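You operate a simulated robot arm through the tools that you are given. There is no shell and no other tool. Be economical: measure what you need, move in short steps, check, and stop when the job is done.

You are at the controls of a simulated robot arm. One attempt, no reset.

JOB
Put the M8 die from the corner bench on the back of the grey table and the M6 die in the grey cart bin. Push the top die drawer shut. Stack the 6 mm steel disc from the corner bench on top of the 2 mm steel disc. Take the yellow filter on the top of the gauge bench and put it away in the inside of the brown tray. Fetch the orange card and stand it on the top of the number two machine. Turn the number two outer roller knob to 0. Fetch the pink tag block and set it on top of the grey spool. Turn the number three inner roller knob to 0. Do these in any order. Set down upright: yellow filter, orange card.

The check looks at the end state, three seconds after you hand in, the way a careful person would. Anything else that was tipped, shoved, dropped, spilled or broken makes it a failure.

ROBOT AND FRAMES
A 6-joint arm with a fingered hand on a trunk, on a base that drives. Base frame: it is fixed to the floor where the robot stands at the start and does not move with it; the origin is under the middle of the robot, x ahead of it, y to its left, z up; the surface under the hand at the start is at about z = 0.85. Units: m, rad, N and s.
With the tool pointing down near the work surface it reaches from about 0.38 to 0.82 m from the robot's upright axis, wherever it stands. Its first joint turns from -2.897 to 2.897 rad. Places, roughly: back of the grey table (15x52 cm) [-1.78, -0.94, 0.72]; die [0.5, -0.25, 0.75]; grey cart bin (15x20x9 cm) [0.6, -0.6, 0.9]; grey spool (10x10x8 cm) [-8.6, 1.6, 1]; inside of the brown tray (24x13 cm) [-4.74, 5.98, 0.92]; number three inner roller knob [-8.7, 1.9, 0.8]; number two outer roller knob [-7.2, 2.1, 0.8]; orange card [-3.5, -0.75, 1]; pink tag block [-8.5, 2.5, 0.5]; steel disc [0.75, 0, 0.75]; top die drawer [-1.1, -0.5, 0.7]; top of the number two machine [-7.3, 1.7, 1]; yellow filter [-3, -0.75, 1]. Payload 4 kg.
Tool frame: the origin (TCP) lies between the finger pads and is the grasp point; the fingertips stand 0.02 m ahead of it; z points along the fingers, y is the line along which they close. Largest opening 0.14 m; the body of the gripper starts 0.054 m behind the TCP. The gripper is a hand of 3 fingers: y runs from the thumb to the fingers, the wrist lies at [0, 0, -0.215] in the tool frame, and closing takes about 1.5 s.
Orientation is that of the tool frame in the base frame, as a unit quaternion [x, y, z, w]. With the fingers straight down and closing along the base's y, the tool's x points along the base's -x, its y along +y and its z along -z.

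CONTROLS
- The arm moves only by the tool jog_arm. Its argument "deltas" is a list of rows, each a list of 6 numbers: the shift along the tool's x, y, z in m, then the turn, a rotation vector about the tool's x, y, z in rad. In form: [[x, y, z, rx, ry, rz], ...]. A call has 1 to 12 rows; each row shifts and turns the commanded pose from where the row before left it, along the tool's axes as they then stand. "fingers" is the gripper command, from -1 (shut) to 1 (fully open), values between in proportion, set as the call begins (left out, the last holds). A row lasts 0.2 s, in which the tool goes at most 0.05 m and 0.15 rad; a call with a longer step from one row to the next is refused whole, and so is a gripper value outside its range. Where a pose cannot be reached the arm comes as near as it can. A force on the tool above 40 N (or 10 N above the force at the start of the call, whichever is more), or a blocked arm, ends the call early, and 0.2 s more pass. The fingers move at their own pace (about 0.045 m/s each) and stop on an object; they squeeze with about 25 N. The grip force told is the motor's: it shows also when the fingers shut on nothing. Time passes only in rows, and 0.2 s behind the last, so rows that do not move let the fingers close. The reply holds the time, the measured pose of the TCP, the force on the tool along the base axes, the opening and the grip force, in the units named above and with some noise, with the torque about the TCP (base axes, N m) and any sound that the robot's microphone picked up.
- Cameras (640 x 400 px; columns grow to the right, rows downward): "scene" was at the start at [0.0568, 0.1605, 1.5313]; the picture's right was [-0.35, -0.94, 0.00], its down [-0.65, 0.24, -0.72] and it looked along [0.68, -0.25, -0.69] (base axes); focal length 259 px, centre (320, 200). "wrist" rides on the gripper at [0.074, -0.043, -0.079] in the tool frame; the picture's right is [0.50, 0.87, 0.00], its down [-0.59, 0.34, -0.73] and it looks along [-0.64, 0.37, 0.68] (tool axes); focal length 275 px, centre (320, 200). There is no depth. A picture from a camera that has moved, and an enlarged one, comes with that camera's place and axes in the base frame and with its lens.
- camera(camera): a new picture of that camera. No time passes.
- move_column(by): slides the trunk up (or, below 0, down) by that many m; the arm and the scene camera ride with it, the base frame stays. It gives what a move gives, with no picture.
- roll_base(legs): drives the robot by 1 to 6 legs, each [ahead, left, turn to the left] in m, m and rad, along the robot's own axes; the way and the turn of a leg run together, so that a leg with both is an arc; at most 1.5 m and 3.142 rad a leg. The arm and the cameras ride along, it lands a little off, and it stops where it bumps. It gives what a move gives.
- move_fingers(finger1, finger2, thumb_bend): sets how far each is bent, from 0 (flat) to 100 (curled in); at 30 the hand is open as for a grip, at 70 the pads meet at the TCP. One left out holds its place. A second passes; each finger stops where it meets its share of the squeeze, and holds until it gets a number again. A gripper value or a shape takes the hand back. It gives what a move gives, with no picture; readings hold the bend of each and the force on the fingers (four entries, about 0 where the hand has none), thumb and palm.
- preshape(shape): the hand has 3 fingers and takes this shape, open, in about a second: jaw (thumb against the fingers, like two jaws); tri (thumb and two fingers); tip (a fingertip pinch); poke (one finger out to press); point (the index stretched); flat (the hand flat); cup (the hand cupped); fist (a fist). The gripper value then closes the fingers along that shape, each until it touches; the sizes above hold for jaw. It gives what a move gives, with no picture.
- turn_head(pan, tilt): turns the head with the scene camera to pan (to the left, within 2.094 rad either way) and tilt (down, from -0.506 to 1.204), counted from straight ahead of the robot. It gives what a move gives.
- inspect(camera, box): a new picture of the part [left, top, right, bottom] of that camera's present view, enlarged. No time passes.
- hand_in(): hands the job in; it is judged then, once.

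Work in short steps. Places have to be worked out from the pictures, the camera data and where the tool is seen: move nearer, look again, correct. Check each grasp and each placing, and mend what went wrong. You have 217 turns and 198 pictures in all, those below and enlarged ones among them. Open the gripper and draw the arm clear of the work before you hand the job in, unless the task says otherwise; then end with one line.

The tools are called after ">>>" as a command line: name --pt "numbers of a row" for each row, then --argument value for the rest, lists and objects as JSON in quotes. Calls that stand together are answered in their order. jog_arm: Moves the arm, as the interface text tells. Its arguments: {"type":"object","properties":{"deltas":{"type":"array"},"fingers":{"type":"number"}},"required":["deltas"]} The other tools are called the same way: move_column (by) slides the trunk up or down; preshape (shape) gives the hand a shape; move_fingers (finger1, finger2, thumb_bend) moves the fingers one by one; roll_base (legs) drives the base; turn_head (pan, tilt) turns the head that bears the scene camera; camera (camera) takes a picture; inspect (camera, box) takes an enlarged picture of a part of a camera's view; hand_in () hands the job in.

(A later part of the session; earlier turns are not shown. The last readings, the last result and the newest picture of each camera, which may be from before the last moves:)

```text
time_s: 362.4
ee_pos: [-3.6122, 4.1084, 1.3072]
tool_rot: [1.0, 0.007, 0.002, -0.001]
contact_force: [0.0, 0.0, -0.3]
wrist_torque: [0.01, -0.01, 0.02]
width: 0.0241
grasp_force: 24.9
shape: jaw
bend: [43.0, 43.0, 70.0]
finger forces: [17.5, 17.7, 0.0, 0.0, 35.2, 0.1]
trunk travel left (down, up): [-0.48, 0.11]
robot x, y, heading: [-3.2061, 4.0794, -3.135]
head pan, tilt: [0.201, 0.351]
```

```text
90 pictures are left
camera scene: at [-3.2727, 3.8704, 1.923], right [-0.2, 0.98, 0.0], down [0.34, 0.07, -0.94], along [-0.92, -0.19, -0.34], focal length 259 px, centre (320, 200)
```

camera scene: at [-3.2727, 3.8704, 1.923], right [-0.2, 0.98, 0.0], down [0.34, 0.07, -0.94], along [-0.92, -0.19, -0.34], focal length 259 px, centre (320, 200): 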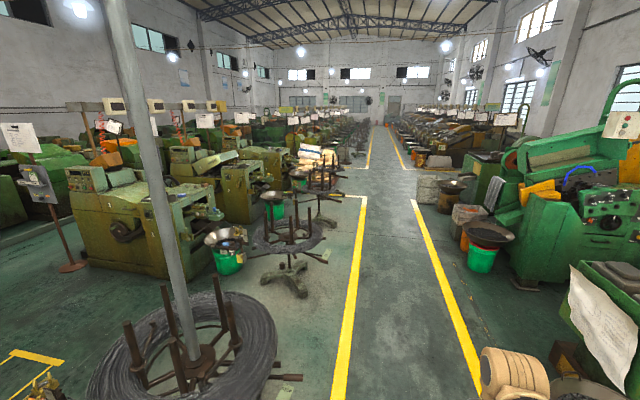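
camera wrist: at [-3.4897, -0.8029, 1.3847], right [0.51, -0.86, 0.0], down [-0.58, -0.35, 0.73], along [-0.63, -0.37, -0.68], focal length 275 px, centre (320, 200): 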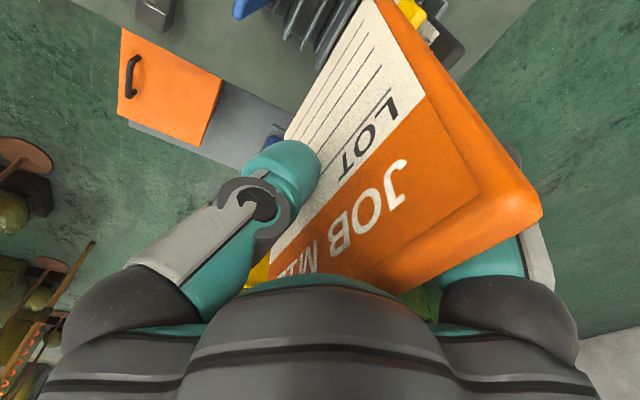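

I drive along the lane to x≈−7.0 and look at machines two and three.

>>> roll_base --legs '[[1.3, 0, 0], [1.3, 0, 0], [1.2, 0, 0]]'

>>> turn_head --pan 1.4 --tilt 0.4

>>> camera --camera "scene"

>>> turn_head --pan 0.7 --tilt 0.4

>>> camera --camera "scene"

```text
time_s: 380.7
ee_pos: [-7.4108, 4.0582, 1.3074]
tool_rot: [1.0, 0.013, 0.001, -0.002]
contact_force: [1.0, 0.4, -0.7]
wrist_torque: [0.0, -0.01, 0.02]
width: 0.0241
grasp_force: 25.1
shape: jaw
bend: [43.0, 43.0, 70.0]
finger forces: [17.5, 17.7, 0.1, 0.1, 35.2, 0.1]
trunk travel left (down, up): [-0.48, 0.11]
robot x, y, heading: [-6.9979, 4.0331, -3.128]
head pan, tilt: [0.201, 0.351]
```

```text
time_s: 382.1
ee_pos: [-7.4106, 4.0578, 1.3074]
tool_rot: [1.0, 0.012, 0.002, 0.0]
contact_force: [-0.1, -0.1, -1.3]
wrist_torque: [-0.03, 0.01, -0.01]
width: 0.0241
grasp_force: 24.8
shape: jaw
bend: [43.0, 43.0, 70.0]
finger forces: [17.5, 17.7, 0.0, 0.0, 35.2, 0.1]
trunk travel left (down, up): [-0.48, 0.11]
robot x, y, heading: [-6.9977, 4.0324, -3.123]
head pan, tilt: [1.4, 0.4]
```

```text
89 pictures are left
camera scene: at [-6.9912, 3.7512, 1.9185], right [-0.99, 0.16, 0.0], down [0.06, 0.38, -0.92], along [-0.15, -0.91, -0.39], focal length 259 px, centre (320, 200)
```

scene: 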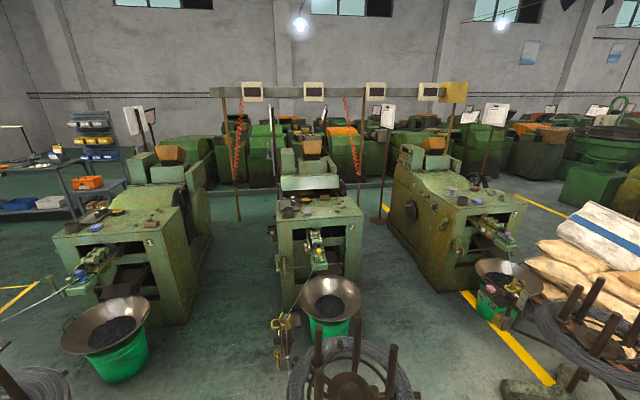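

```text
time_s: 383.2
ee_pos: [-7.4091, 4.0568, 1.3077]
tool_rot: [1.0, 0.012, 0.001, -0.001]
contact_force: [-0.2, -0.5, -1.0]
wrist_torque: [0.04, -0.02, 0.01]
width: 0.0242
grasp_force: 24.9
shape: jaw
bend: [43.0, 43.0, 70.0]
finger forces: [17.5, 17.6, 0.0, 0.2, 35.2, 0.1]
trunk travel left (down, up): [-0.48, 0.11]
robot x, y, heading: [-6.9995, 4.0325, -3.123]
head pan, tilt: [0.7, 0.4]
```

```text
88 pictures are left
camera scene: at [-7.0466, 3.782, 1.9185], right [-0.66, 0.76, 0.0], down [0.29, 0.26, -0.92], along [-0.7, -0.6, -0.39], focal length 259 px, centre (320, 200)
```

scene: 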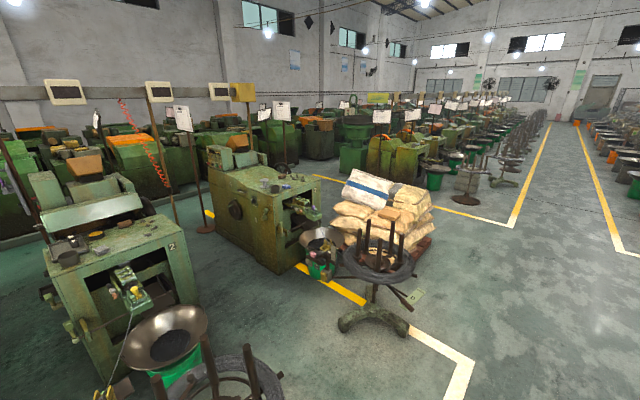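

Middle machine is number two (x≈−7.3), right is number three. I zoom in on both.

>>> turn_head --pan 1.4 --tilt 0.5

>>> inspect --camera "scene" --box '[245, 110, 395, 310]'

>>> inspect --camera "scene" --box '[375, 90, 575, 310]'

```text
time_s: 384.3
ee_pos: [-7.4096, 4.0576, 1.308]
tool_rot: [1.0, 0.013, 0.002, -0.001]
contact_force: [-0.1, -0.3, -0.6]
wrist_torque: [-0.03, -0.01, -0.04]
width: 0.024
grasp_force: 24.7
shape: jaw
bend: [43.0, 43.0, 70.0]
finger forces: [17.5, 17.7, 0.1, 0.0, 35.2, 0.0]
trunk travel left (down, up): [-0.48, 0.11]
robot x, y, heading: [-6.9963, 4.0333, -3.127]
head pan, tilt: [1.4, 0.499]
```

```text
2.00 times, centred on (320, 210) of scene
camera zoom: at [-6.991, 3.7528, 1.9093], right [-0.99, 0.16, 0.0], down [0.08, 0.47, -0.88], along [-0.14, -0.87, -0.48], focal length 517 px, centre (320, 180)
```

zoom: 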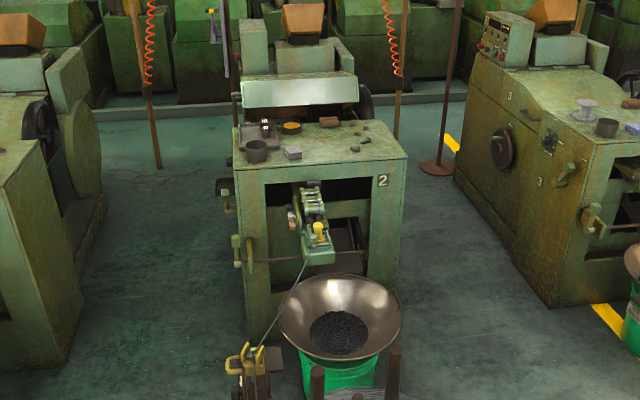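

```text
1.82 times, centred on (475, 200) of scene
camera zoom: at [-6.991, 3.7528, 1.9093], right [-0.99, 0.16, 0.0], down [0.08, 0.47, -0.88], along [-0.14, -0.87, -0.48], focal length 470 px, centre (38, 200)
```

zoom: 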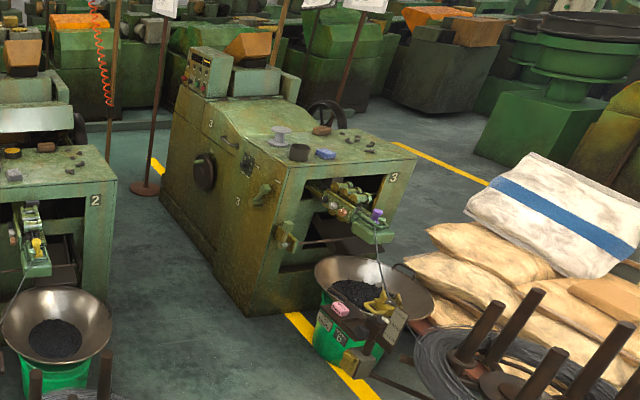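

I'll enter the gap between machines one and two (x≈−6.52) sliding sideways while facing −x. First step and a look.

>>> move_column --by 0.1

>>> roll_base --legs '[[-0.48, 0, -0.014], [0, 0.9, 0]]'

>>> turn_head --pan 0.9 --tilt 0.8

>>> camera --camera "scene"

>>> turn_head --pan 1.7 --tilt 0.8

>>> camera --camera "scene"

```text
time_s: 385.6
ee_pos: [-7.4107, 4.058, 1.4065]
tool_rot: [1.0, 0.013, 0.001, -0.001]
contact_force: [0.3, -0.5, -0.9]
wrist_torque: [-0.02, 0.04, -0.02]
width: 0.0239
grasp_force: 24.9
shape: jaw
bend: [43.0, 43.0, 70.0]
finger forces: [17.6, 17.6, 0.0, 0.0, 35.1, 0.0]
trunk travel left (down, up): [-0.58, 0.01]
robot x, y, heading: [-6.9988, 4.0342, -3.127]
head pan, tilt: [1.4, 0.499]
```

```text
time_s: 392.8
ee_pos: [-6.924, 3.1715, 1.4082]
tool_rot: [1.0, 0.008, 0.002, -0.001]
contact_force: [1.2, 0.2, -0.8]
wrist_torque: [0.05, 0.03, 0.0]
width: 0.0239
grasp_force: 24.4
shape: jaw
bend: [43.0, 43.0, 70.0]
finger forces: [17.6, 17.6, 0.0, 0.0, 35.3, 0.0]
trunk travel left (down, up): [-0.58, 0.01]
robot x, y, heading: [-6.5142, 3.1445, -3.138]
head pan, tilt: [1.4, 0.499]
```

```text
time_s: 393.7
ee_pos: [-6.9239, 3.1711, 1.4072]
tool_rot: [1.0, 0.008, 0.002, 0.0]
contact_force: [-0.1, 0.4, -1.4]
wrist_torque: [0.01, -0.01, 0.01]
width: 0.0241
grasp_force: 24.8
shape: jaw
bend: [43.0, 43.0, 70.0]
finger forces: [17.5, 17.8, 0.0, 0.0, 35.2, 0.0]
trunk travel left (down, up): [-0.58, 0.01]
robot x, y, heading: [-6.5107, 3.1445, -3.137]
head pan, tilt: [0.901, 0.799]
```

```text
85 pictures are left
camera scene: at [-6.5418, 2.8888, 1.9834], right [-0.79, 0.62, 0.0], down [0.44, 0.56, -0.7], along [-0.43, -0.55, -0.72], focal length 259 px, centre (320, 200)
```

scene: 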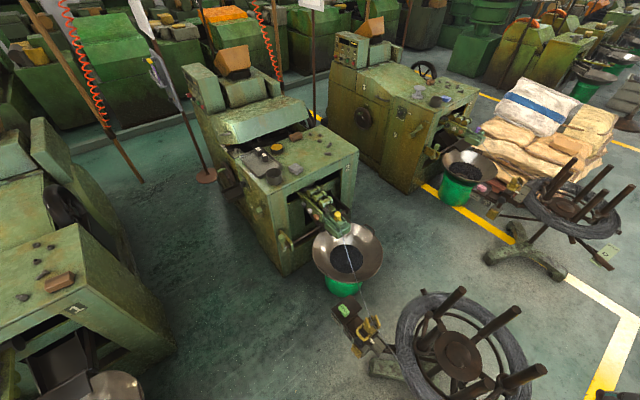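

```text
time_s: 394.8
ee_pos: [-6.9244, 3.1714, 1.4072]
tool_rot: [1.0, 0.008, 0.002, 0.0]
contact_force: [0.3, 0.4, -0.9]
wrist_torque: [-0.02, 0.0, -0.02]
width: 0.0243
grasp_force: 25.2
shape: jaw
bend: [43.0, 43.0, 70.0]
finger forces: [17.5, 17.7, 0.0, 0.0, 35.2, 0.0]
trunk travel left (down, up): [-0.58, 0.01]
robot x, y, heading: [-6.5148, 3.1412, -3.14]
head pan, tilt: [1.7, 0.799]
```

```text
84 pictures are left
camera scene: at [-6.4814, 2.8722, 1.9834], right [-0.99, -0.13, 0.0], down [-0.1, 0.71, -0.7], along [0.09, -0.69, -0.72], focal length 259 px, centre (320, 200)
```

scene: 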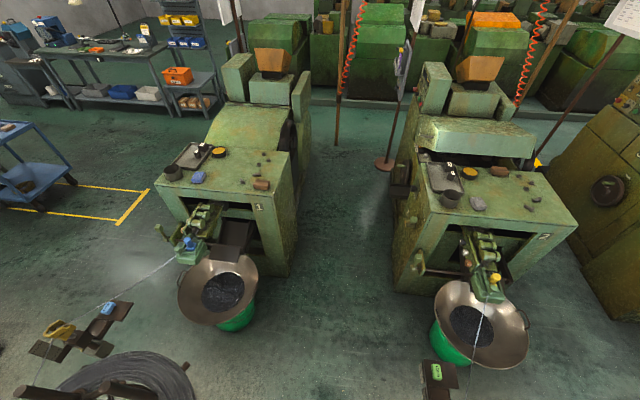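

A ~0.8 m wide gap; all clear. I slide in to y≈1.9 and look at machine two's top.

>>> roll_base --legs '[[0, 0.6, 0], [0, 0.6, 0]]'

>>> turn_head --pan 0.35 --tilt 0.85

>>> camera --camera "scene"

>>> camera --camera "wrist"

```text
time_s: 401.2
ee_pos: [-6.9183, 1.9674, 1.4068]
tool_rot: [1.0, 0.008, 0.001, -0.001]
contact_force: [-0.3, -0.8, 0.0]
wrist_torque: [0.0, 0.0, -0.04]
width: 0.0241
grasp_force: 25.4
shape: jaw
bend: [43.0, 43.0, 70.0]
finger forces: [17.6, 17.8, 0.1, 0.0, 35.2, 0.0]
trunk travel left (down, up): [-0.58, 0.01]
robot x, y, heading: [-6.5056, 1.9415, -3.135]
head pan, tilt: [1.7, 0.799]
```

```text
time_s: 402.7
ee_pos: [-6.9194, 1.968, 1.4076]
tool_rot: [1.0, 0.008, 0.001, -0.001]
contact_force: [-0.7, 0.5, -1.7]
wrist_torque: [0.0, 0.0, 0.05]
width: 0.0241
grasp_force: 24.7
shape: jaw
bend: [43.0, 43.0, 70.0]
finger forces: [17.5, 17.8, 0.1, 0.1, 35.2, 0.1]
trunk travel left (down, up): [-0.58, 0.01]
robot x, y, heading: [-6.5071, 1.9409, -3.138]
head pan, tilt: [0.351, 0.85]
```

```text
83 pictures are left
camera scene: at [-6.5612, 1.7216, 1.9793], right [-0.35, 0.94, 0.0], down [0.7, 0.26, -0.66], along [-0.62, -0.23, -0.75], focal length 259 px, centre (320, 200)
```

scene: 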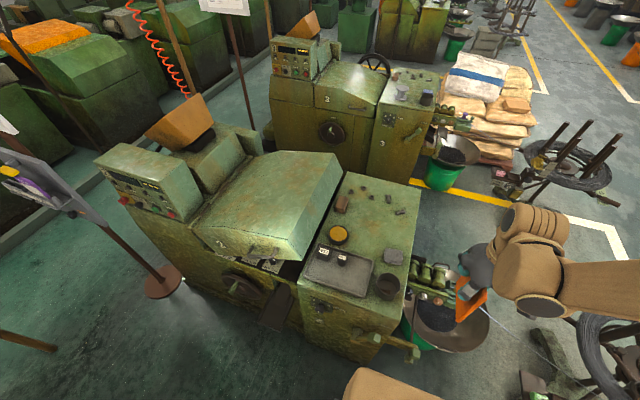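

```text
82 pictures are left
camera wrist: at [-6.8479, 2.0117, 1.4867], right [0.51, -0.86, 0.0], down [-0.58, -0.35, 0.73], along [-0.63, -0.38, -0.68], focal length 275 px, centre (320, 200)
```

wrist: 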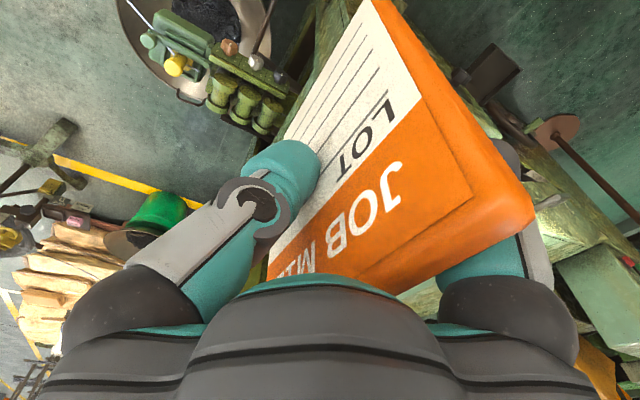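

>>> inspect --camera "scene" --box '[420, 210, 540, 340]'

>>> inspect --camera "scene" --box '[280, 160, 480, 360]'

```text
3.08 times, centred on (480, 275) of scene
camera zoom: at [-6.5612, 1.7216, 1.9793], right [-0.35, 0.94, 0.0], down [0.7, 0.26, -0.66], along [-0.62, -0.23, -0.75], focal length 796 px, centre (-172, -31)
```

zoom: 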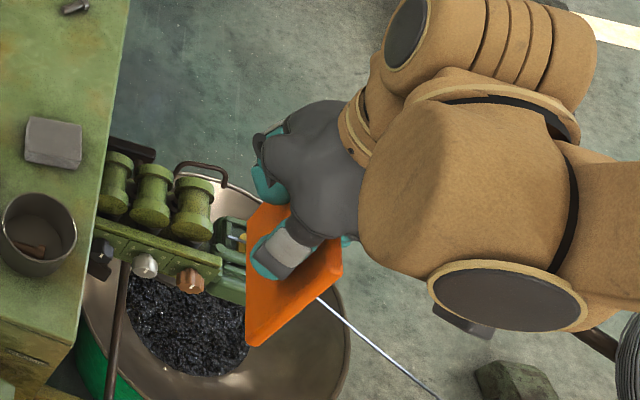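

```text
2.00 times, centred on (380, 260) of scene
camera zoom: at [-6.5612, 1.7216, 1.9793], right [-0.35, 0.94, 0.0], down [0.7, 0.26, -0.66], along [-0.62, -0.23, -0.75], focal length 517 px, centre (200, 80)
```

zoom: 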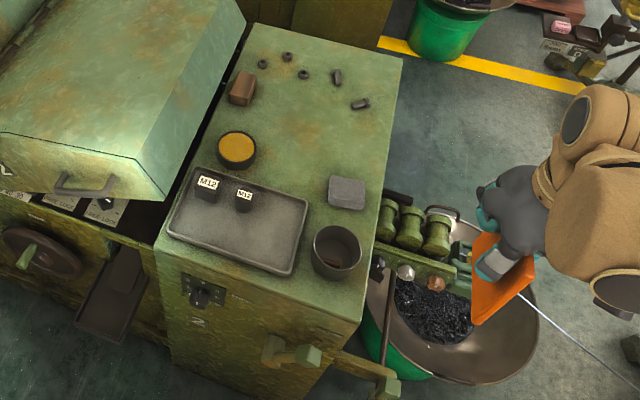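

Measuring against the vertical vanishing point, the card hangs vertical (within ~1°), its bottom ≈0.108 m below the TCP. Free spot on machine two's top: ≈(−7.32,1.72). I shift the base and move above it.

>>> roll_base --legs '[[0.05, 0.2, 0]]'

>>> jog_arm --pt "-0.0425 0.006 0 0 0 0" --pt "-0.0425 0.006 0 0 0 0" --pt "-0.0425 0.006 0 0 0 0" --pt "-0.0425 0.006 0 0 0 0" --pt "-0.0425 0.006 0 0 0 0" --pt "-0.0425 0.006 0 0 0 0" --pt "-0.0425 0.006 0 0 0 0" --pt "-0.0425 0.006 0 0 0 0" --pt "0 0 0 0 0 0"

>>> camera --camera "scene"

>>> camera --camera "wrist"

```text
time_s: 404.4
ee_pos: [-6.9688, 1.7661, 1.4076]
tool_rot: [1.0, 0.007, 0.002, -0.001]
contact_force: [0.5, -0.5, -1.3]
wrist_torque: [0.0, 0.03, -0.01]
width: 0.0242
grasp_force: 25.0
shape: jaw
bend: [43.0, 43.0, 70.0]
finger forces: [17.6, 17.7, 0.1, 0.1, 35.2, 0.0]
trunk travel left (down, up): [-0.58, 0.01]
robot x, y, heading: [-6.5591, 1.7373, -3.135]
head pan, tilt: [0.351, 0.85]
```

```text
time_s: 406.4
ee_pos: [-7.3066, 1.7137, 1.407]
tool_rot: [1.0, 0.006, 0.001, -0.001]
contact_force: [0.5, -0.1, -1.0]
wrist_torque: [-0.01, 0.03, 0.0]
width: 0.0243
grasp_force: 25.4
shape: jaw
bend: [43.0, 43.0, 70.0]
finger forces: [17.5, 17.8, 0.1, 0.0, 35.4, 0.1]
trunk travel left (down, up): [-0.58, 0.01]
robot x, y, heading: [-6.5569, 1.7352, -3.138]
head pan, tilt: [0.351, 0.85]
```

```text
79 pictures are left
camera scene: at [-6.609, 1.5201, 1.9794], right [-0.35, 0.94, 0.0], down [0.7, 0.26, -0.66], along [-0.62, -0.23, -0.75], focal length 259 px, centre (320, 200)
```

scene: 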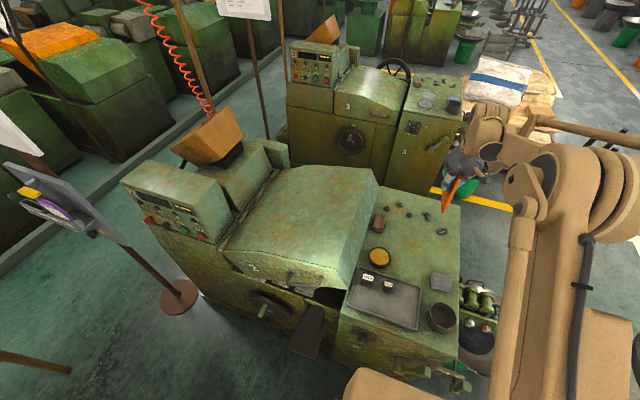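

```text
78 pictures are left
camera wrist: at [-7.2352, 1.7568, 1.4861], right [0.51, -0.86, 0.0], down [-0.58, -0.35, 0.73], along [-0.63, -0.38, -0.68], focal length 275 px, centre (320, 200)
```

wrist: 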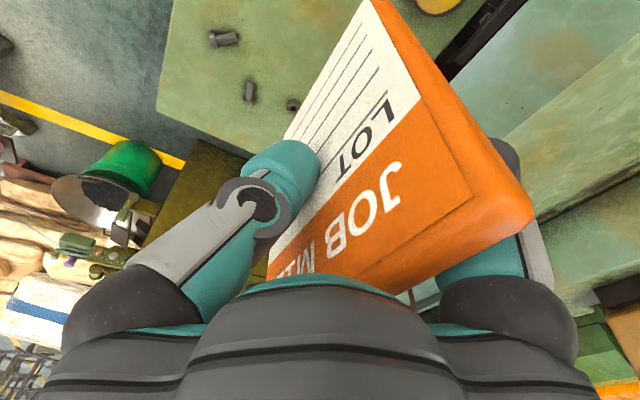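

Clear of the hood (front edge y≈1.47). I lower the trunk by 0.25 m and check.

>>> move_column --by -0.25

>>> inspect --camera "scene" --box '[360, 100, 520, 240]'

>>> camera --camera "wrist"

```text
time_s: 408.9
ee_pos: [-7.3085, 1.7125, 1.1568]
tool_rot: [1.0, 0.007, 0.002, -0.001]
contact_force: [0.1, 1.2, -0.1]
wrist_torque: [0.02, 0.03, -0.01]
width: 0.0241
grasp_force: 25.5
shape: jaw
bend: [43.0, 43.0, 70.0]
finger forces: [17.7, 17.8, 0.0, 0.0, 35.6, 0.0]
trunk travel left (down, up): [-0.33, 0.26]
robot x, y, heading: [-6.5544, 1.7375, -3.132]
head pan, tilt: [0.351, 0.85]
```

```text
2.86 times, centred on (440, 170) of scene
camera zoom: at [-6.6108, 1.5198, 1.7294], right [-0.35, 0.94, 0.0], down [0.7, 0.26, -0.66], along [-0.62, -0.23, -0.75], focal length 739 px, centre (-23, 286)
```

zoom: 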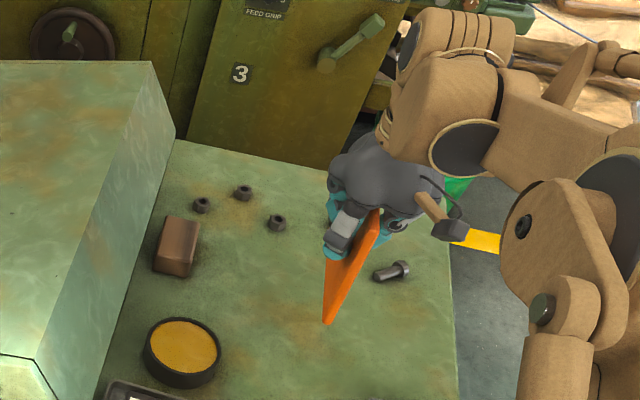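

```text
76 pictures are left
camera wrist: at [-7.2362, 1.7566, 1.2355], right [0.51, -0.86, 0.0], down [-0.58, -0.35, 0.73], along [-0.63, -0.38, -0.68], focal length 275 px, centre (320, 200)
```

wrist: 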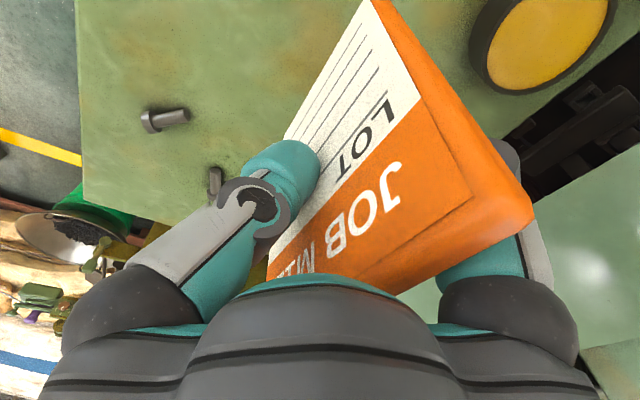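

The spot under the card is free. I creep downward watching the force.

>>> jog_arm --pt "0 0 0.01 0 0 0" --pt "0 0 0.01 0 0 0" --pt "0 0 0.005 0 0 0" --pt "0 0 0 0 0 0"

>>> inspect --camera "scene" --box '[360, 100, 520, 240]'

```text
time_s: 409.9
ee_pos: [-7.3077, 1.7132, 1.13]
tool_rot: [1.0, 0.007, 0.001, -0.001]
contact_force: [1.2, -1.3, -0.8]
wrist_torque: [0.03, -0.01, 0.03]
width: 0.0239
grasp_force: 25.2
shape: jaw
bend: [43.0, 43.0, 70.0]
finger forces: [17.7, 17.7, 0.0, 0.0, 35.5, 0.0]
trunk travel left (down, up): [-0.33, 0.26]
robot x, y, heading: [-6.5582, 1.7384, -3.137]
head pan, tilt: [0.351, 0.85]
```

```text
2.86 times, centred on (440, 170) of scene
camera zoom: at [-6.6108, 1.5198, 1.7293], right [-0.35, 0.94, 0.0], down [0.7, 0.26, -0.66], along [-0.62, -0.23, -0.75], focal length 739 px, centre (-23, 286)
```

zoom: 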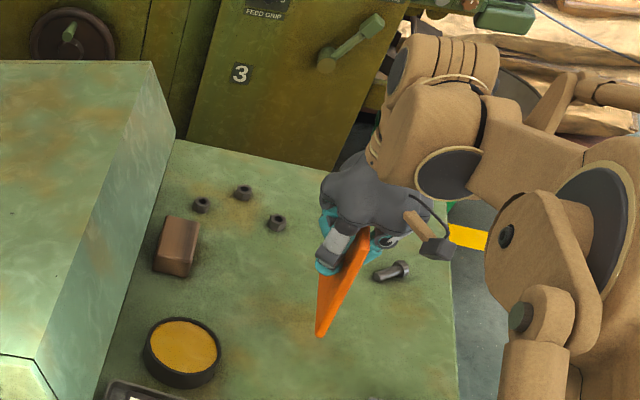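

Roughly 2 cm to go. Creep on in 3 mm rows.

>>> jog_arm --pt "0 0 0.003 0 0 0" --pt "0 0 0.003 0 0 0" --pt "0 0 0.003 0 0 0" --pt "0 0 0.003 0 0 0" --pt "0 0 0 0 0 0"

>>> jog_arm --pt "0 0 0.002 0 0 0" --pt "0 0 0.002 0 0 0" --pt "0 0 0 0 0 0"

>>> inspect --camera "scene" --box '[360, 100, 520, 240]'

```text
time_s: 411.1
ee_pos: [-7.3083, 1.7133, 1.1187]
tool_rot: [1.0, 0.007, 0.001, -0.002]
contact_force: [0.0, 0.1, -1.5]
wrist_torque: [-0.01, 0.02, 0.03]
width: 0.0239
grasp_force: 25.2
shape: jaw
bend: [43.0, 43.0, 70.0]
finger forces: [17.7, 17.9, 0.0, 0.0, 35.5, 0.0]
trunk travel left (down, up): [-0.33, 0.26]
robot x, y, heading: [-6.5574, 1.7391, -3.133]
head pan, tilt: [0.351, 0.85]
```

```text
time_s: 411.9
ee_pos: [-7.3084, 1.7132, 1.1154]
tool_rot: [1.0, 0.007, 0.002, -0.001]
contact_force: [-0.3, -0.3, -1.3]
wrist_torque: [0.02, 0.0, 0.01]
width: 0.0239
grasp_force: 25.1
shape: jaw
bend: [43.0, 43.0, 70.0]
finger forces: [17.6, 17.8, 0.0, 0.1, 35.4, 0.0]
trunk travel left (down, up): [-0.33, 0.26]
robot x, y, heading: [-6.5547, 1.7389, -3.133]
head pan, tilt: [0.351, 0.85]
```

```text
2.86 times, centred on (440, 170) of scene
camera zoom: at [-6.6108, 1.5198, 1.7293], right [-0.35, 0.94, 0.0], down [0.7, 0.26, -0.66], along [-0.62, -0.23, -0.75], focal length 739 px, centre (-23, 286)
```

zoom: 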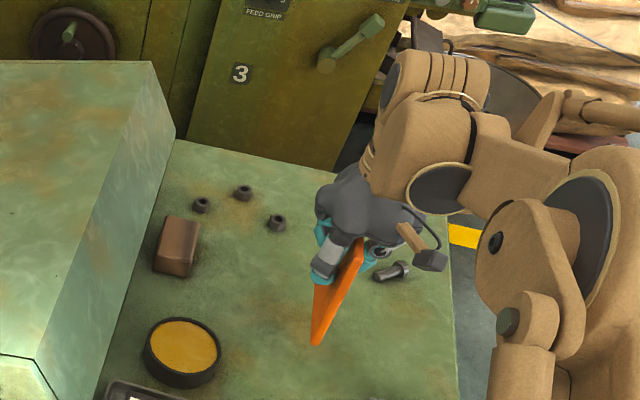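

No contact yet; the card shows perhaps 2–3° lean toward −y. I correct the tilt by 2° and creep further.

>>> jog_arm --pt "0 0 0 -0.035 0 0" --pt "0 0 0.002 0 0 0" --pt "0 0 0.002 0 0 0" --pt "0 0 0.002 0 0 0" --pt "0 0 0 0 0 0"

>>> jog_arm --pt "0 0 0.002 0 0 0" --pt "0 0 0.002 0 0 0" --pt "0 0 0 0 0 0"

>>> inspect --camera "scene" --box '[400, 130, 500, 230]'

```text
time_s: 413.1
ee_pos: [-7.3077, 1.7122, 1.1095]
tool_rot: [1.0, 0.007, 0.002, 0.017]
contact_force: [0.4, 0.1, -0.4]
wrist_torque: [-0.03, 0.0, 0.0]
width: 0.0241
grasp_force: 25.4
shape: jaw
bend: [43.0, 43.0, 70.0]
finger forces: [17.7, 17.9, 0.0, 0.1, 35.6, 0.1]
trunk travel left (down, up): [-0.33, 0.26]
robot x, y, heading: [-6.5558, 1.7407, -3.141]
head pan, tilt: [0.351, 0.85]
```

```text
time_s: 413.9
ee_pos: [-7.3075, 1.7121, 1.106]
tool_rot: [1.0, 0.007, 0.002, 0.016]
contact_force: [0.1, 0.4, -0.8]
wrist_torque: [0.03, 0.05, -0.04]
width: 0.0242
grasp_force: 24.7
shape: jaw
bend: [43.0, 43.0, 70.0]
finger forces: [17.7, 18.0, 0.0, 0.0, 35.7, 0.0]
trunk travel left (down, up): [-0.33, 0.26]
robot x, y, heading: [-6.5617, 1.7397, -3.139]
head pan, tilt: [0.351, 0.85]
```

```text
4.00 times, centred on (450, 180) of scene
camera zoom: at [-6.6108, 1.5198, 1.7293], right [-0.35, 0.94, 0.0], down [0.7, 0.26, -0.66], along [-0.62, -0.23, -0.75], focal length 1034 px, centre (-200, 280)
```

zoom: 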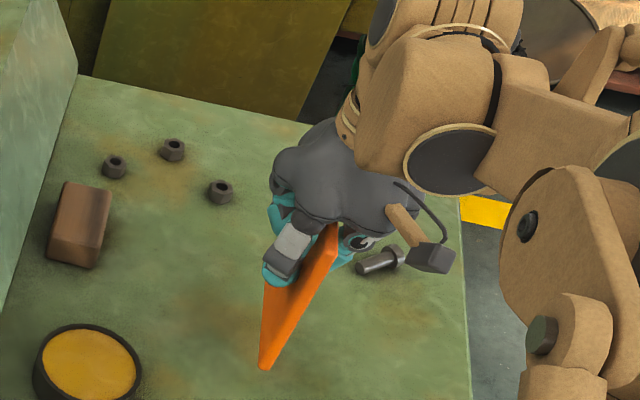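

>>> inspect --camera "scene" --box '[456, 180, 492, 226]'

```text
8.70 times, centred on (474, 203) of scene
camera zoom: at [-6.6108, 1.5198, 1.7293], right [-0.35, 0.94, 0.0], down [0.7, 0.26, -0.66], along [-0.62, -0.23, -0.75], focal length 2249 px, centre (-1019, 174)
```

zoom: 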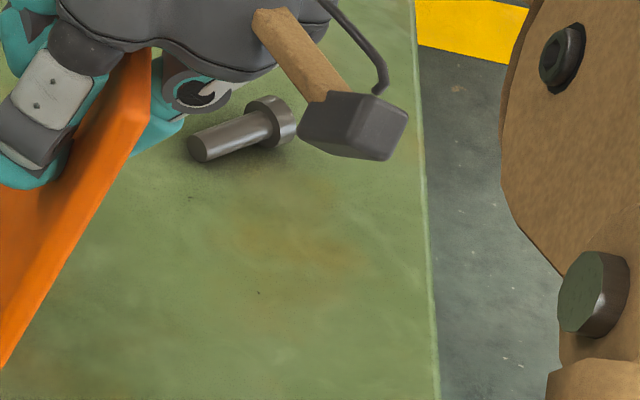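

At high zoom the card's edge now points exactly along the vertical. I continue creeping to contact.

>>> jog_arm --pt "0 0 0.002 0 0 0" --pt "0 0 0.002 0 0 0" --pt "0 0 0.002 0 0 0" --pt "0 0 0 0 0 0"

```text
time_s: 414.9
ee_pos: [-7.3079, 1.7117, 1.1003]
tool_rot: [1.0, 0.007, 0.003, 0.016]
contact_force: [0.4, -0.2, -0.5]
wrist_torque: [0.01, -0.01, 0.01]
width: 0.0242
grasp_force: 24.9
shape: jaw
bend: [43.0, 43.0, 70.0]
finger forces: [17.7, 17.9, 0.1, 0.0, 35.7, 0.0]
trunk travel left (down, up): [-0.33, 0.26]
robot x, y, heading: [-6.5561, 1.7375, -3.135]
head pan, tilt: [0.351, 0.85]
```

>>> jog_arm --pt "0 0 0.002 0 0 0" --pt "0 0 0.002 0 0 0" --pt "0 0 0.002 0 0 0" --pt "0 0 0.002 0 0 0" --pt "0 0 0 0 0 0"

>>> inspect --camera "scene" --box '[420, 160, 500, 250]'

```text
time_s: 416.1
ee_pos: [-7.3076, 1.7114, 1.0919]
tool_rot: [1.0, 0.007, 0.002, 0.016]
contact_force: [-0.2, -0.2, -0.7]
wrist_torque: [0.0, 0.0, -0.02]
width: 0.0241
grasp_force: 25.0
shape: jaw
bend: [43.0, 43.0, 70.0]
finger forces: [17.7, 17.9, 0.0, 0.1, 35.8, 0.0]
trunk travel left (down, up): [-0.33, 0.26]
robot x, y, heading: [-6.5566, 1.7348, -3.138]
head pan, tilt: [0.351, 0.85]
```

```text
4.44 times, centred on (460, 205) of scene
camera zoom: at [-6.6108, 1.5198, 1.7293], right [-0.35, 0.94, 0.0], down [0.7, 0.26, -0.66], along [-0.62, -0.23, -0.75], focal length 1149 px, centre (-302, 178)
```

zoom: 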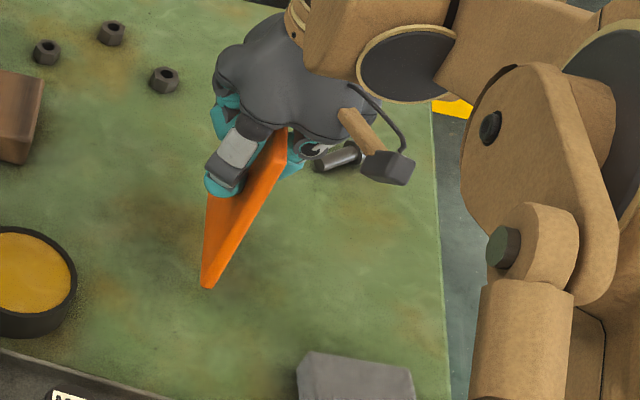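

>>> jog_arm --pt "0 0 0.002 0 0 0" --pt "0 0 0.002 0 0 0" --pt "0 0 0.002 0 0 0" --pt "0 0 0.002 0 0 0" --pt "0 0 0 0 0 0"

>>> jog_arm --pt "0 0 0.002 0 0 0" --pt "0 0 0.002 0 0 0" --pt "0 0 0.002 0 0 0" --pt "0 0 0 0 0 0"

>>> inspect --camera "scene" --box '[420, 160, 500, 250]'

```text
time_s: 417.3
ee_pos: [-7.3084, 1.7115, 1.0831]
tool_rot: [1.0, 0.007, 0.002, 0.016]
contact_force: [-0.4, 1.2, -1.1]
wrist_torque: [-0.01, 0.0, 0.03]
width: 0.0242
grasp_force: 24.3
shape: jaw
bend: [43.0, 43.0, 70.0]
finger forces: [17.8, 17.8, 0.0, 0.1, 35.7, 0.0]
trunk travel left (down, up): [-0.33, 0.26]
robot x, y, heading: [-6.5583, 1.7393, -3.132]
head pan, tilt: [0.351, 0.85]
```

```text
time_s: 418.3
ee_pos: [-7.3083, 1.7117, 1.0771]
tool_rot: [1.0, 0.007, 0.001, 0.016]
contact_force: [0.6, 0.0, -0.1]
wrist_torque: [-0.01, 0.0, 0.0]
width: 0.0243
grasp_force: 25.3
shape: jaw
bend: [43.0, 43.0, 70.0]
finger forces: [17.8, 17.9, 0.0, 0.0, 35.7, 0.0]
trunk travel left (down, up): [-0.33, 0.26]
robot x, y, heading: [-6.56, 1.7372, -3.135]
head pan, tilt: [0.351, 0.85]
```

```text
4.44 times, centred on (460, 205) of scene
camera zoom: at [-6.6108, 1.5198, 1.7293], right [-0.35, 0.94, 0.0], down [0.7, 0.26, -0.66], along [-0.62, -0.23, -0.75], focal length 1149 px, centre (-302, 178)
```

zoom: 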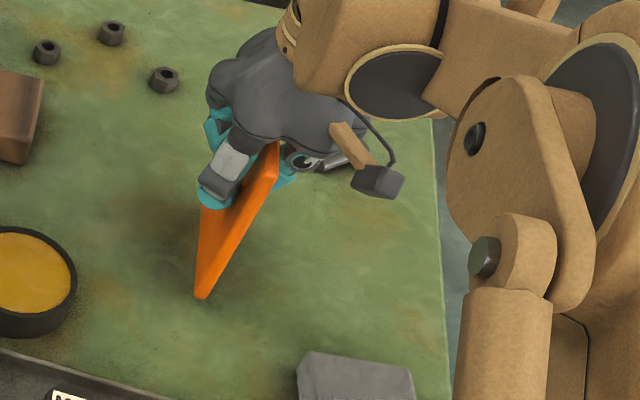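

>>> jog_arm --pt "0 0 0.002 0 0 0" --pt "0 0 0.002 0 0 0" --pt "0 0 0.002 0 0 0" --pt "0 0 0 0 0 0"

```text
time_s: 419.3
ee_pos: [-7.3079, 1.7106, 1.0713]
tool_rot: [1.0, 0.007, 0.002, 0.017]
contact_force: [0.4, 0.6, -1.2]
wrist_torque: [0.0, 0.02, 0.04]
width: 0.0242
grasp_force: 24.8
shape: jaw
bend: [43.0, 43.0, 70.0]
finger forces: [17.7, 17.9, 0.0, 0.1, 35.7, 0.0]
trunk travel left (down, up): [-0.33, 0.26]
robot x, y, heading: [-6.5564, 1.7403, -3.138]
head pan, tilt: [0.351, 0.85]
```

>>> jog_arm --pt "0 0 0.002 0 0 0" --pt "0 0 0.002 0 0 0" --pt "0 0 0.002 0 0 0" --pt "0 0 0 0 0 0"

>>> camera --camera "wrist"

```text
time_s: 420.3
ee_pos: [-7.3065, 1.7103, 1.0668]
tool_rot: [1.0, 0.007, 0.001, 0.017]
contact_force: [-10.4, -1.6, 33.5]
wrist_torque: [-0.09, 0.02, -0.24]
width: 0.0245
grasp_force: 24.7
shape: jaw
bend: [43.0, 43.0, 70.0]
finger forces: [29.5, 19.6, 0.1, 0.0, 46.7, 0.0]
trunk travel left (down, up): [-0.33, 0.26]
robot x, y, heading: [-6.5569, 1.7388, -3.14]
head pan, tilt: [0.351, 0.85]
```

```text
69 pictures are left
camera wrist: at [-7.2345, 1.7573, 1.1447], right [0.51, -0.86, 0.03], down [-0.58, -0.32, 0.75], along [-0.63, -0.4, -0.67], focal length 275 px, centre (320, 200)
```

wrist: 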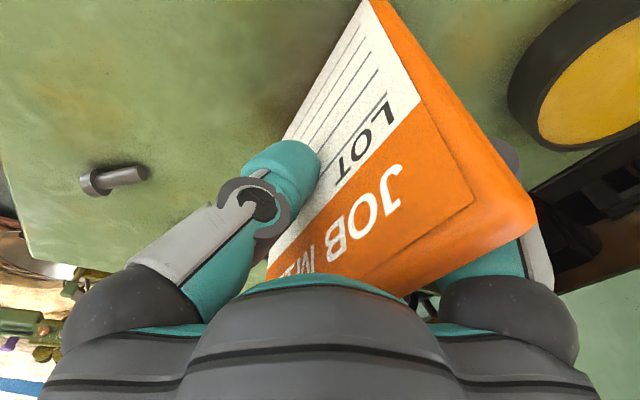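

The card's bottom edge is on the machine top (≈33 N). I relieve most of the force first.

>>> jog_arm --pt "0 0 -0.0015 0 0 0" --pt "0 0 -0.001 0 0 0" --pt "0 0 0 0 0 0"

>>> inspect --camera "scene" --box '[420, 160, 500, 250]'

```text
time_s: 421.1
ee_pos: [-7.3064, 1.7121, 1.0677]
tool_rot: [1.0, 0.007, 0.002, 0.017]
contact_force: [-2.2, -0.9, 11.8]
wrist_torque: [-0.04, 0.0, 0.0]
width: 0.0244
grasp_force: 25.2
shape: jaw
bend: [43.0, 43.0, 70.0]
finger forces: [22.5, 21.5, 0.1, 0.0, 43.0, 0.1]
trunk travel left (down, up): [-0.33, 0.26]
robot x, y, heading: [-6.5558, 1.74, -3.136]
head pan, tilt: [0.351, 0.85]
```

```text
4.44 times, centred on (460, 205) of scene
camera zoom: at [-6.6094, 1.5197, 1.7293], right [-0.35, 0.94, 0.0], down [0.7, 0.26, -0.66], along [-0.62, -0.23, -0.75], focal length 1149 px, centre (-302, 178)
```

zoom: 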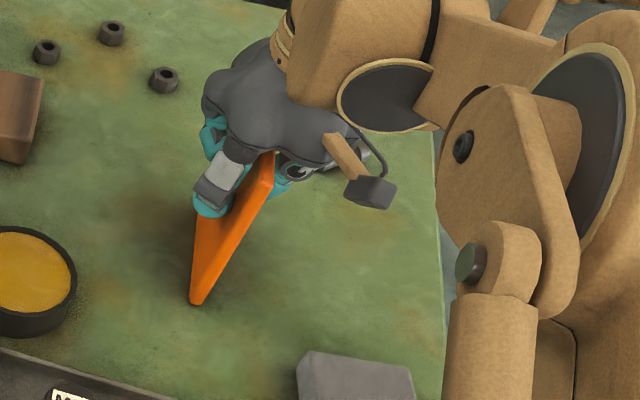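

Only 12 N and the card stands vertical (~1°). I open the fingers.

>>> jog_arm --pt "0 0 0 0 0 0" --pt "0 0 0 0 0 0" --pt "0 0 0 0 0 0" --pt "0 0 0 0 0 0" --fingers 0.1

>>> camera --camera "wrist"

>>> inspect --camera "scene" --box '[420, 160, 500, 250]'

```text
time_s: 422.1
ee_pos: [-7.3072, 1.7107, 1.0685]
tool_rot: [1.0, 0.007, 0.002, 0.017]
contact_force: [-0.3, -0.2, 0.2]
wrist_torque: [0.02, -0.01, 0.02]
width: 0.0761
grasp_force: 0.0
shape: jaw
bend: [32.0, 32.0, 31.0]
finger forces: [0.1, 0.1, 0.1, 0.0, 0.1, 0.0]
trunk travel left (down, up): [-0.33, 0.26]
robot x, y, heading: [-6.5567, 1.7388, -3.134]
head pan, tilt: [0.351, 0.85]
```

```text
67 pictures are left
camera wrist: at [-7.2359, 1.758, 1.1451], right [0.51, -0.86, 0.03], down [-0.59, -0.32, 0.74], along [-0.63, -0.4, -0.67], focal length 275 px, centre (320, 200)
```

wrist: 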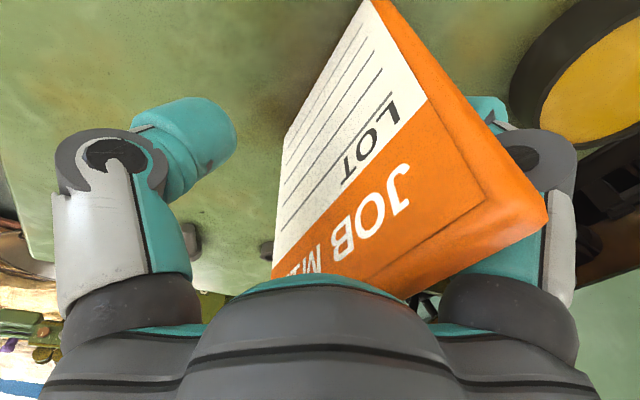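

```text
4.44 times, centred on (460, 205) of scene
camera zoom: at [-6.6106, 1.5198, 1.7293], right [-0.35, 0.94, 0.0], down [0.7, 0.26, -0.66], along [-0.62, -0.23, -0.75], focal length 1149 px, centre (-302, 178)
```

zoom: 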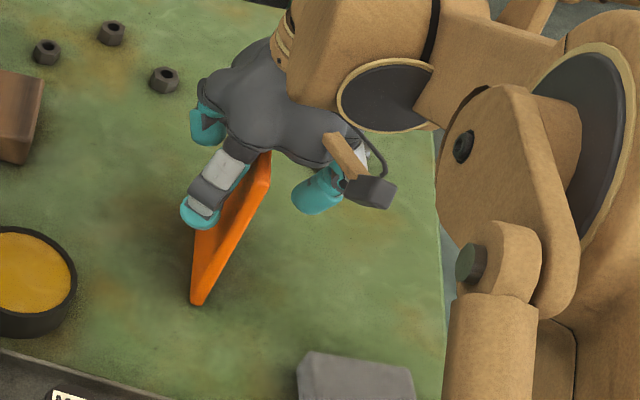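

The card stands free (finger forces zero). I open a little more and rise gently, vertical.

>>> jog_arm --pt "0 0 0 0 0 0" --pt "0 0 0 0 0 0" --pt "0 0 -0.01 0 0 0" --pt "0 0 -0.015 0 0 0" --pt "0 0 -0.02 0 0 0" --pt "0 0 -0.03 0 0 0" --pt "0 0 -0.04 0 0 0" --pt "0 0 -0.04 0 0 0" --pt "0 0 0 0 0 0" --fingers 0.4

>>> camera --camera "scene"

>>> inspect --camera "scene" --box '[400, 130, 500, 260]'

```text
time_s: 424.1
ee_pos: [-7.3085, 1.7174, 1.2221]
tool_rot: [1.0, 0.007, 0.002, 0.017]
contact_force: [0.1, -0.1, 0.5]
wrist_torque: [-0.03, -0.01, 0.02]
width: 0.0975
grasp_force: 0.0
shape: jaw
bend: [27.0, 27.0, 25.0]
finger forces: [0.0, 0.0, 0.1, 0.0, 0.1, 0.0]
trunk travel left (down, up): [-0.33, 0.26]
robot x, y, heading: [-6.5574, 1.7365, -3.136]
head pan, tilt: [0.351, 0.85]
```

```text
65 pictures are left
camera scene: at [-6.6113, 1.5198, 1.7293], right [-0.35, 0.94, 0.0], down [0.7, 0.26, -0.66], along [-0.62, -0.23, -0.75], focal length 259 px, centre (320, 200)
```

scene: 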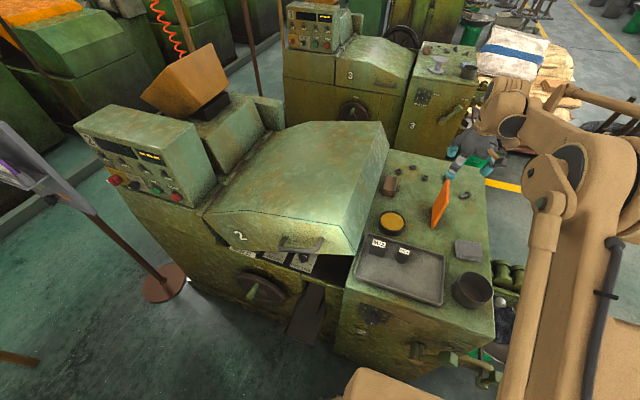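

```text
3.08 times, centred on (450, 195) of scene
camera zoom: at [-6.6113, 1.5198, 1.7293], right [-0.35, 0.94, 0.0], down [0.7, 0.26, -0.66], along [-0.62, -0.23, -0.75], focal length 796 px, centre (-80, 215)
```

zoom: 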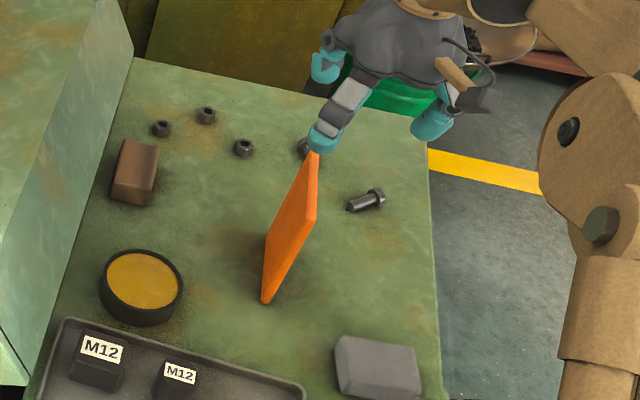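

The orange card stands upright and free. Now the number two outer roller knob: I retract the arm to the side, slide the base to y≈2.1 and look.

>>> jog_arm --pt "0 0 -0.04 0.035 0 0" --pt "0.043 0 -0.02 0 0 0" --pt "0.045 0 0 0 0 0" --pt "0.045 0 0 0 0 0" --pt "0.045 0 0 0 0 0" --pt "0.045 0 0 0 0 0" --pt "0.045 0 0 0 0 0" --pt "0.045 0 0 0 0 0" --pt "0 0 0 0 0 0"

>>> roll_base --legs '[[0, -0.3, 0]]'

>>> turn_head --pan -0.05 --tilt 0.95

>>> camera --camera "scene"

```text
time_s: 426.1
ee_pos: [-6.9973, 1.7231, 1.2831]
tool_rot: [1.0, 0.007, 0.002, 0.0]
contact_force: [-0.1, -0.5, -0.7]
wrist_torque: [-0.01, -0.03, 0.0]
width: 0.0974
grasp_force: 0.2
shape: jaw
bend: [27.0, 27.0, 25.0]
finger forces: [0.1, 0.0, 0.0, 0.0, 0.1, 0.1]
trunk travel left (down, up): [-0.33, 0.26]
robot x, y, heading: [-6.5551, 1.7339, -3.136]
head pan, tilt: [0.351, 0.85]
```

```text
time_s: 428.2
ee_pos: [-6.9975, 2.0227, 1.2832]
tool_rot: [1.0, 0.007, 0.002, 0.0]
contact_force: [-0.2, -0.7, 0.3]
wrist_torque: [-0.01, 0.0, 0.0]
width: 0.0975
grasp_force: 0.2
shape: jaw
bend: [27.0, 27.0, 25.0]
finger forces: [0.0, 0.0, 0.1, 0.0, 0.0, 0.0]
trunk travel left (down, up): [-0.33, 0.26]
robot x, y, heading: [-6.559, 2.0368, -3.138]
head pan, tilt: [0.351, 0.85]
```

```text
time_s: 429.0
ee_pos: [-6.9976, 2.0227, 1.284]
tool_rot: [1.0, 0.007, 0.002, -0.001]
contact_force: [0.2, 0.1, 0.1]
wrist_torque: [-0.02, 0.01, -0.01]
width: 0.0977
grasp_force: 0.2
shape: jaw
bend: [27.0, 27.0, 25.0]
finger forces: [0.0, 0.1, 0.1, 0.1, 0.1, 0.1]
trunk travel left (down, up): [-0.33, 0.26]
robot x, y, heading: [-6.5601, 2.0369, -3.142]
head pan, tilt: [-0.051, 0.949]
```

```text
63 pictures are left
camera scene: at [-6.6112, 1.8491, 1.7219], right [0.05, 1.0, 0.0], down [0.81, -0.04, -0.58], along [-0.58, 0.03, -0.81], focal length 259 px, centre (320, 200)
```

scene: 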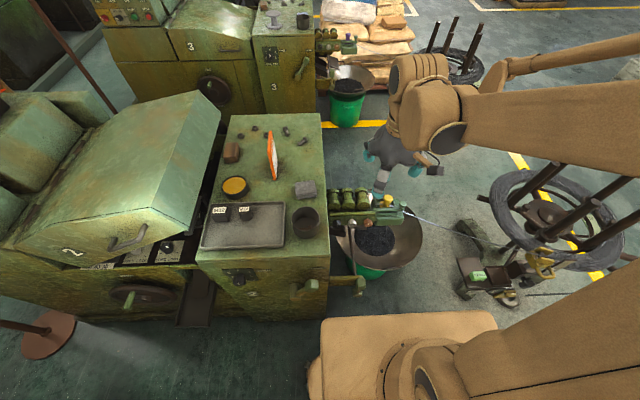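

>>> inspect --camera "scene" --box '[320, 175, 420, 250]'

```text
5.33 times, centred on (370, 212) of scene
camera zoom: at [-6.6112, 1.8491, 1.7219], right [0.05, 1.0, 0.0], down [0.81, -0.04, -0.58], along [-0.58, 0.03, -0.81], focal length 1379 px, centre (53, 133)
```

zoom: 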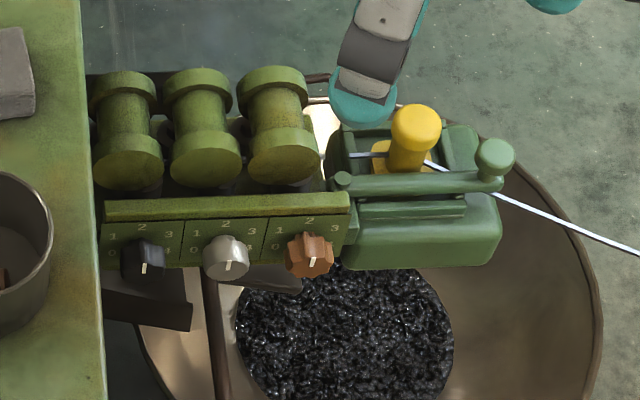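

Three knobs sit on a vertical panel facing +x: inner black, middle silver, outer copper, each with a 0–3 scale. Outer copper ≈(−7.185,2.093,0.73). I shift the base to (−6.5,2.45), extend, and turn the hand to point along −x.

>>> roll_base --legs '[[-0.06, -0.41, 0]]'

>>> jog_arm --pt "-0.045 0 0 0 0 0" --pt "-0.045 0 0 0 0 0" --pt "-0.045 0 0 0 0 0" --pt "-0.045 0 0 0 0 0" --pt "-0.045 0 0 0 0 0" --pt "0 0.04 0 0 0 0" --pt "0 0.04 0 0 0 0" --pt "0 0.04 0 0 0 0" --pt "0 0 0 0 0 0" --fingers -0.2

>>> jog_arm --pt "0 0 0 0 -0.1428 0" --pt "0 0 0 0 -0.1428 0" --pt "0 0 0 0 -0.1428 0" --pt "0 0 0 0 -0.1428 0" --pt "0 0 0 0 -0.1428 0" --pt "0 0 0 0 -0.1428 0" --pt "0 0 0 0 -0.1428 0" --pt "0 0 0 0 -0.1428 0" --pt "0 0 0 0 -0.1428 0" --pt "0 0 0 0 -0.1428 0" --pt "0 0 0 0 -0.1428 0" --pt "0 0 0 0 0 0"

```text
time_s: 431.6
ee_pos: [-6.938, 2.4332, 1.2841]
tool_rot: [1.0, 0.006, 0.001, 0.0]
contact_force: [-0.7, 1.2, 0.0]
wrist_torque: [-0.05, 0.02, 0.0]
width: 0.0975
grasp_force: 0.0
shape: jaw
bend: [27.0, 27.0, 25.0]
finger forces: [0.0, 0.0, 0.0, 0.0, 0.0, 0.0]
trunk travel left (down, up): [-0.33, 0.26]
robot x, y, heading: [-6.5011, 2.4462, -3.136]
head pan, tilt: [-0.051, 0.949]
```

```text
time_s: 433.6
ee_pos: [-7.1639, 2.3107, 1.2833]
tool_rot: [1.0, 0.007, 0.001, 0.0]
contact_force: [0.2, 0.6, -0.5]
wrist_torque: [-0.04, 0.01, 0.03]
width: 0.0563
grasp_force: 0.1
shape: jaw
bend: [38.0, 38.0, 37.0]
finger forces: [0.0, 0.0, 0.0, 0.1, 0.0, 0.1]
trunk travel left (down, up): [-0.33, 0.26]
robot x, y, heading: [-6.5002, 2.449, -3.136]
head pan, tilt: [-0.051, 0.949]
```

```text
time_s: 436.2
ee_pos: [-7.1625, 2.3097, 1.2823]
tool_rot: [0.708, 0.005, -0.706, 0.004]
contact_force: [0.4, 0.4, 0.1]
wrist_torque: [0.0, 0.03, -0.02]
width: 0.056
grasp_force: 0.1
shape: jaw
bend: [38.0, 38.0, 37.0]
finger forces: [0.0, 0.0, 0.0, 0.0, 0.1, 0.0]
trunk travel left (down, up): [-0.33, 0.26]
robot x, y, heading: [-6.503, 2.4454, -3.135]
head pan, tilt: [-0.051, 0.949]
```

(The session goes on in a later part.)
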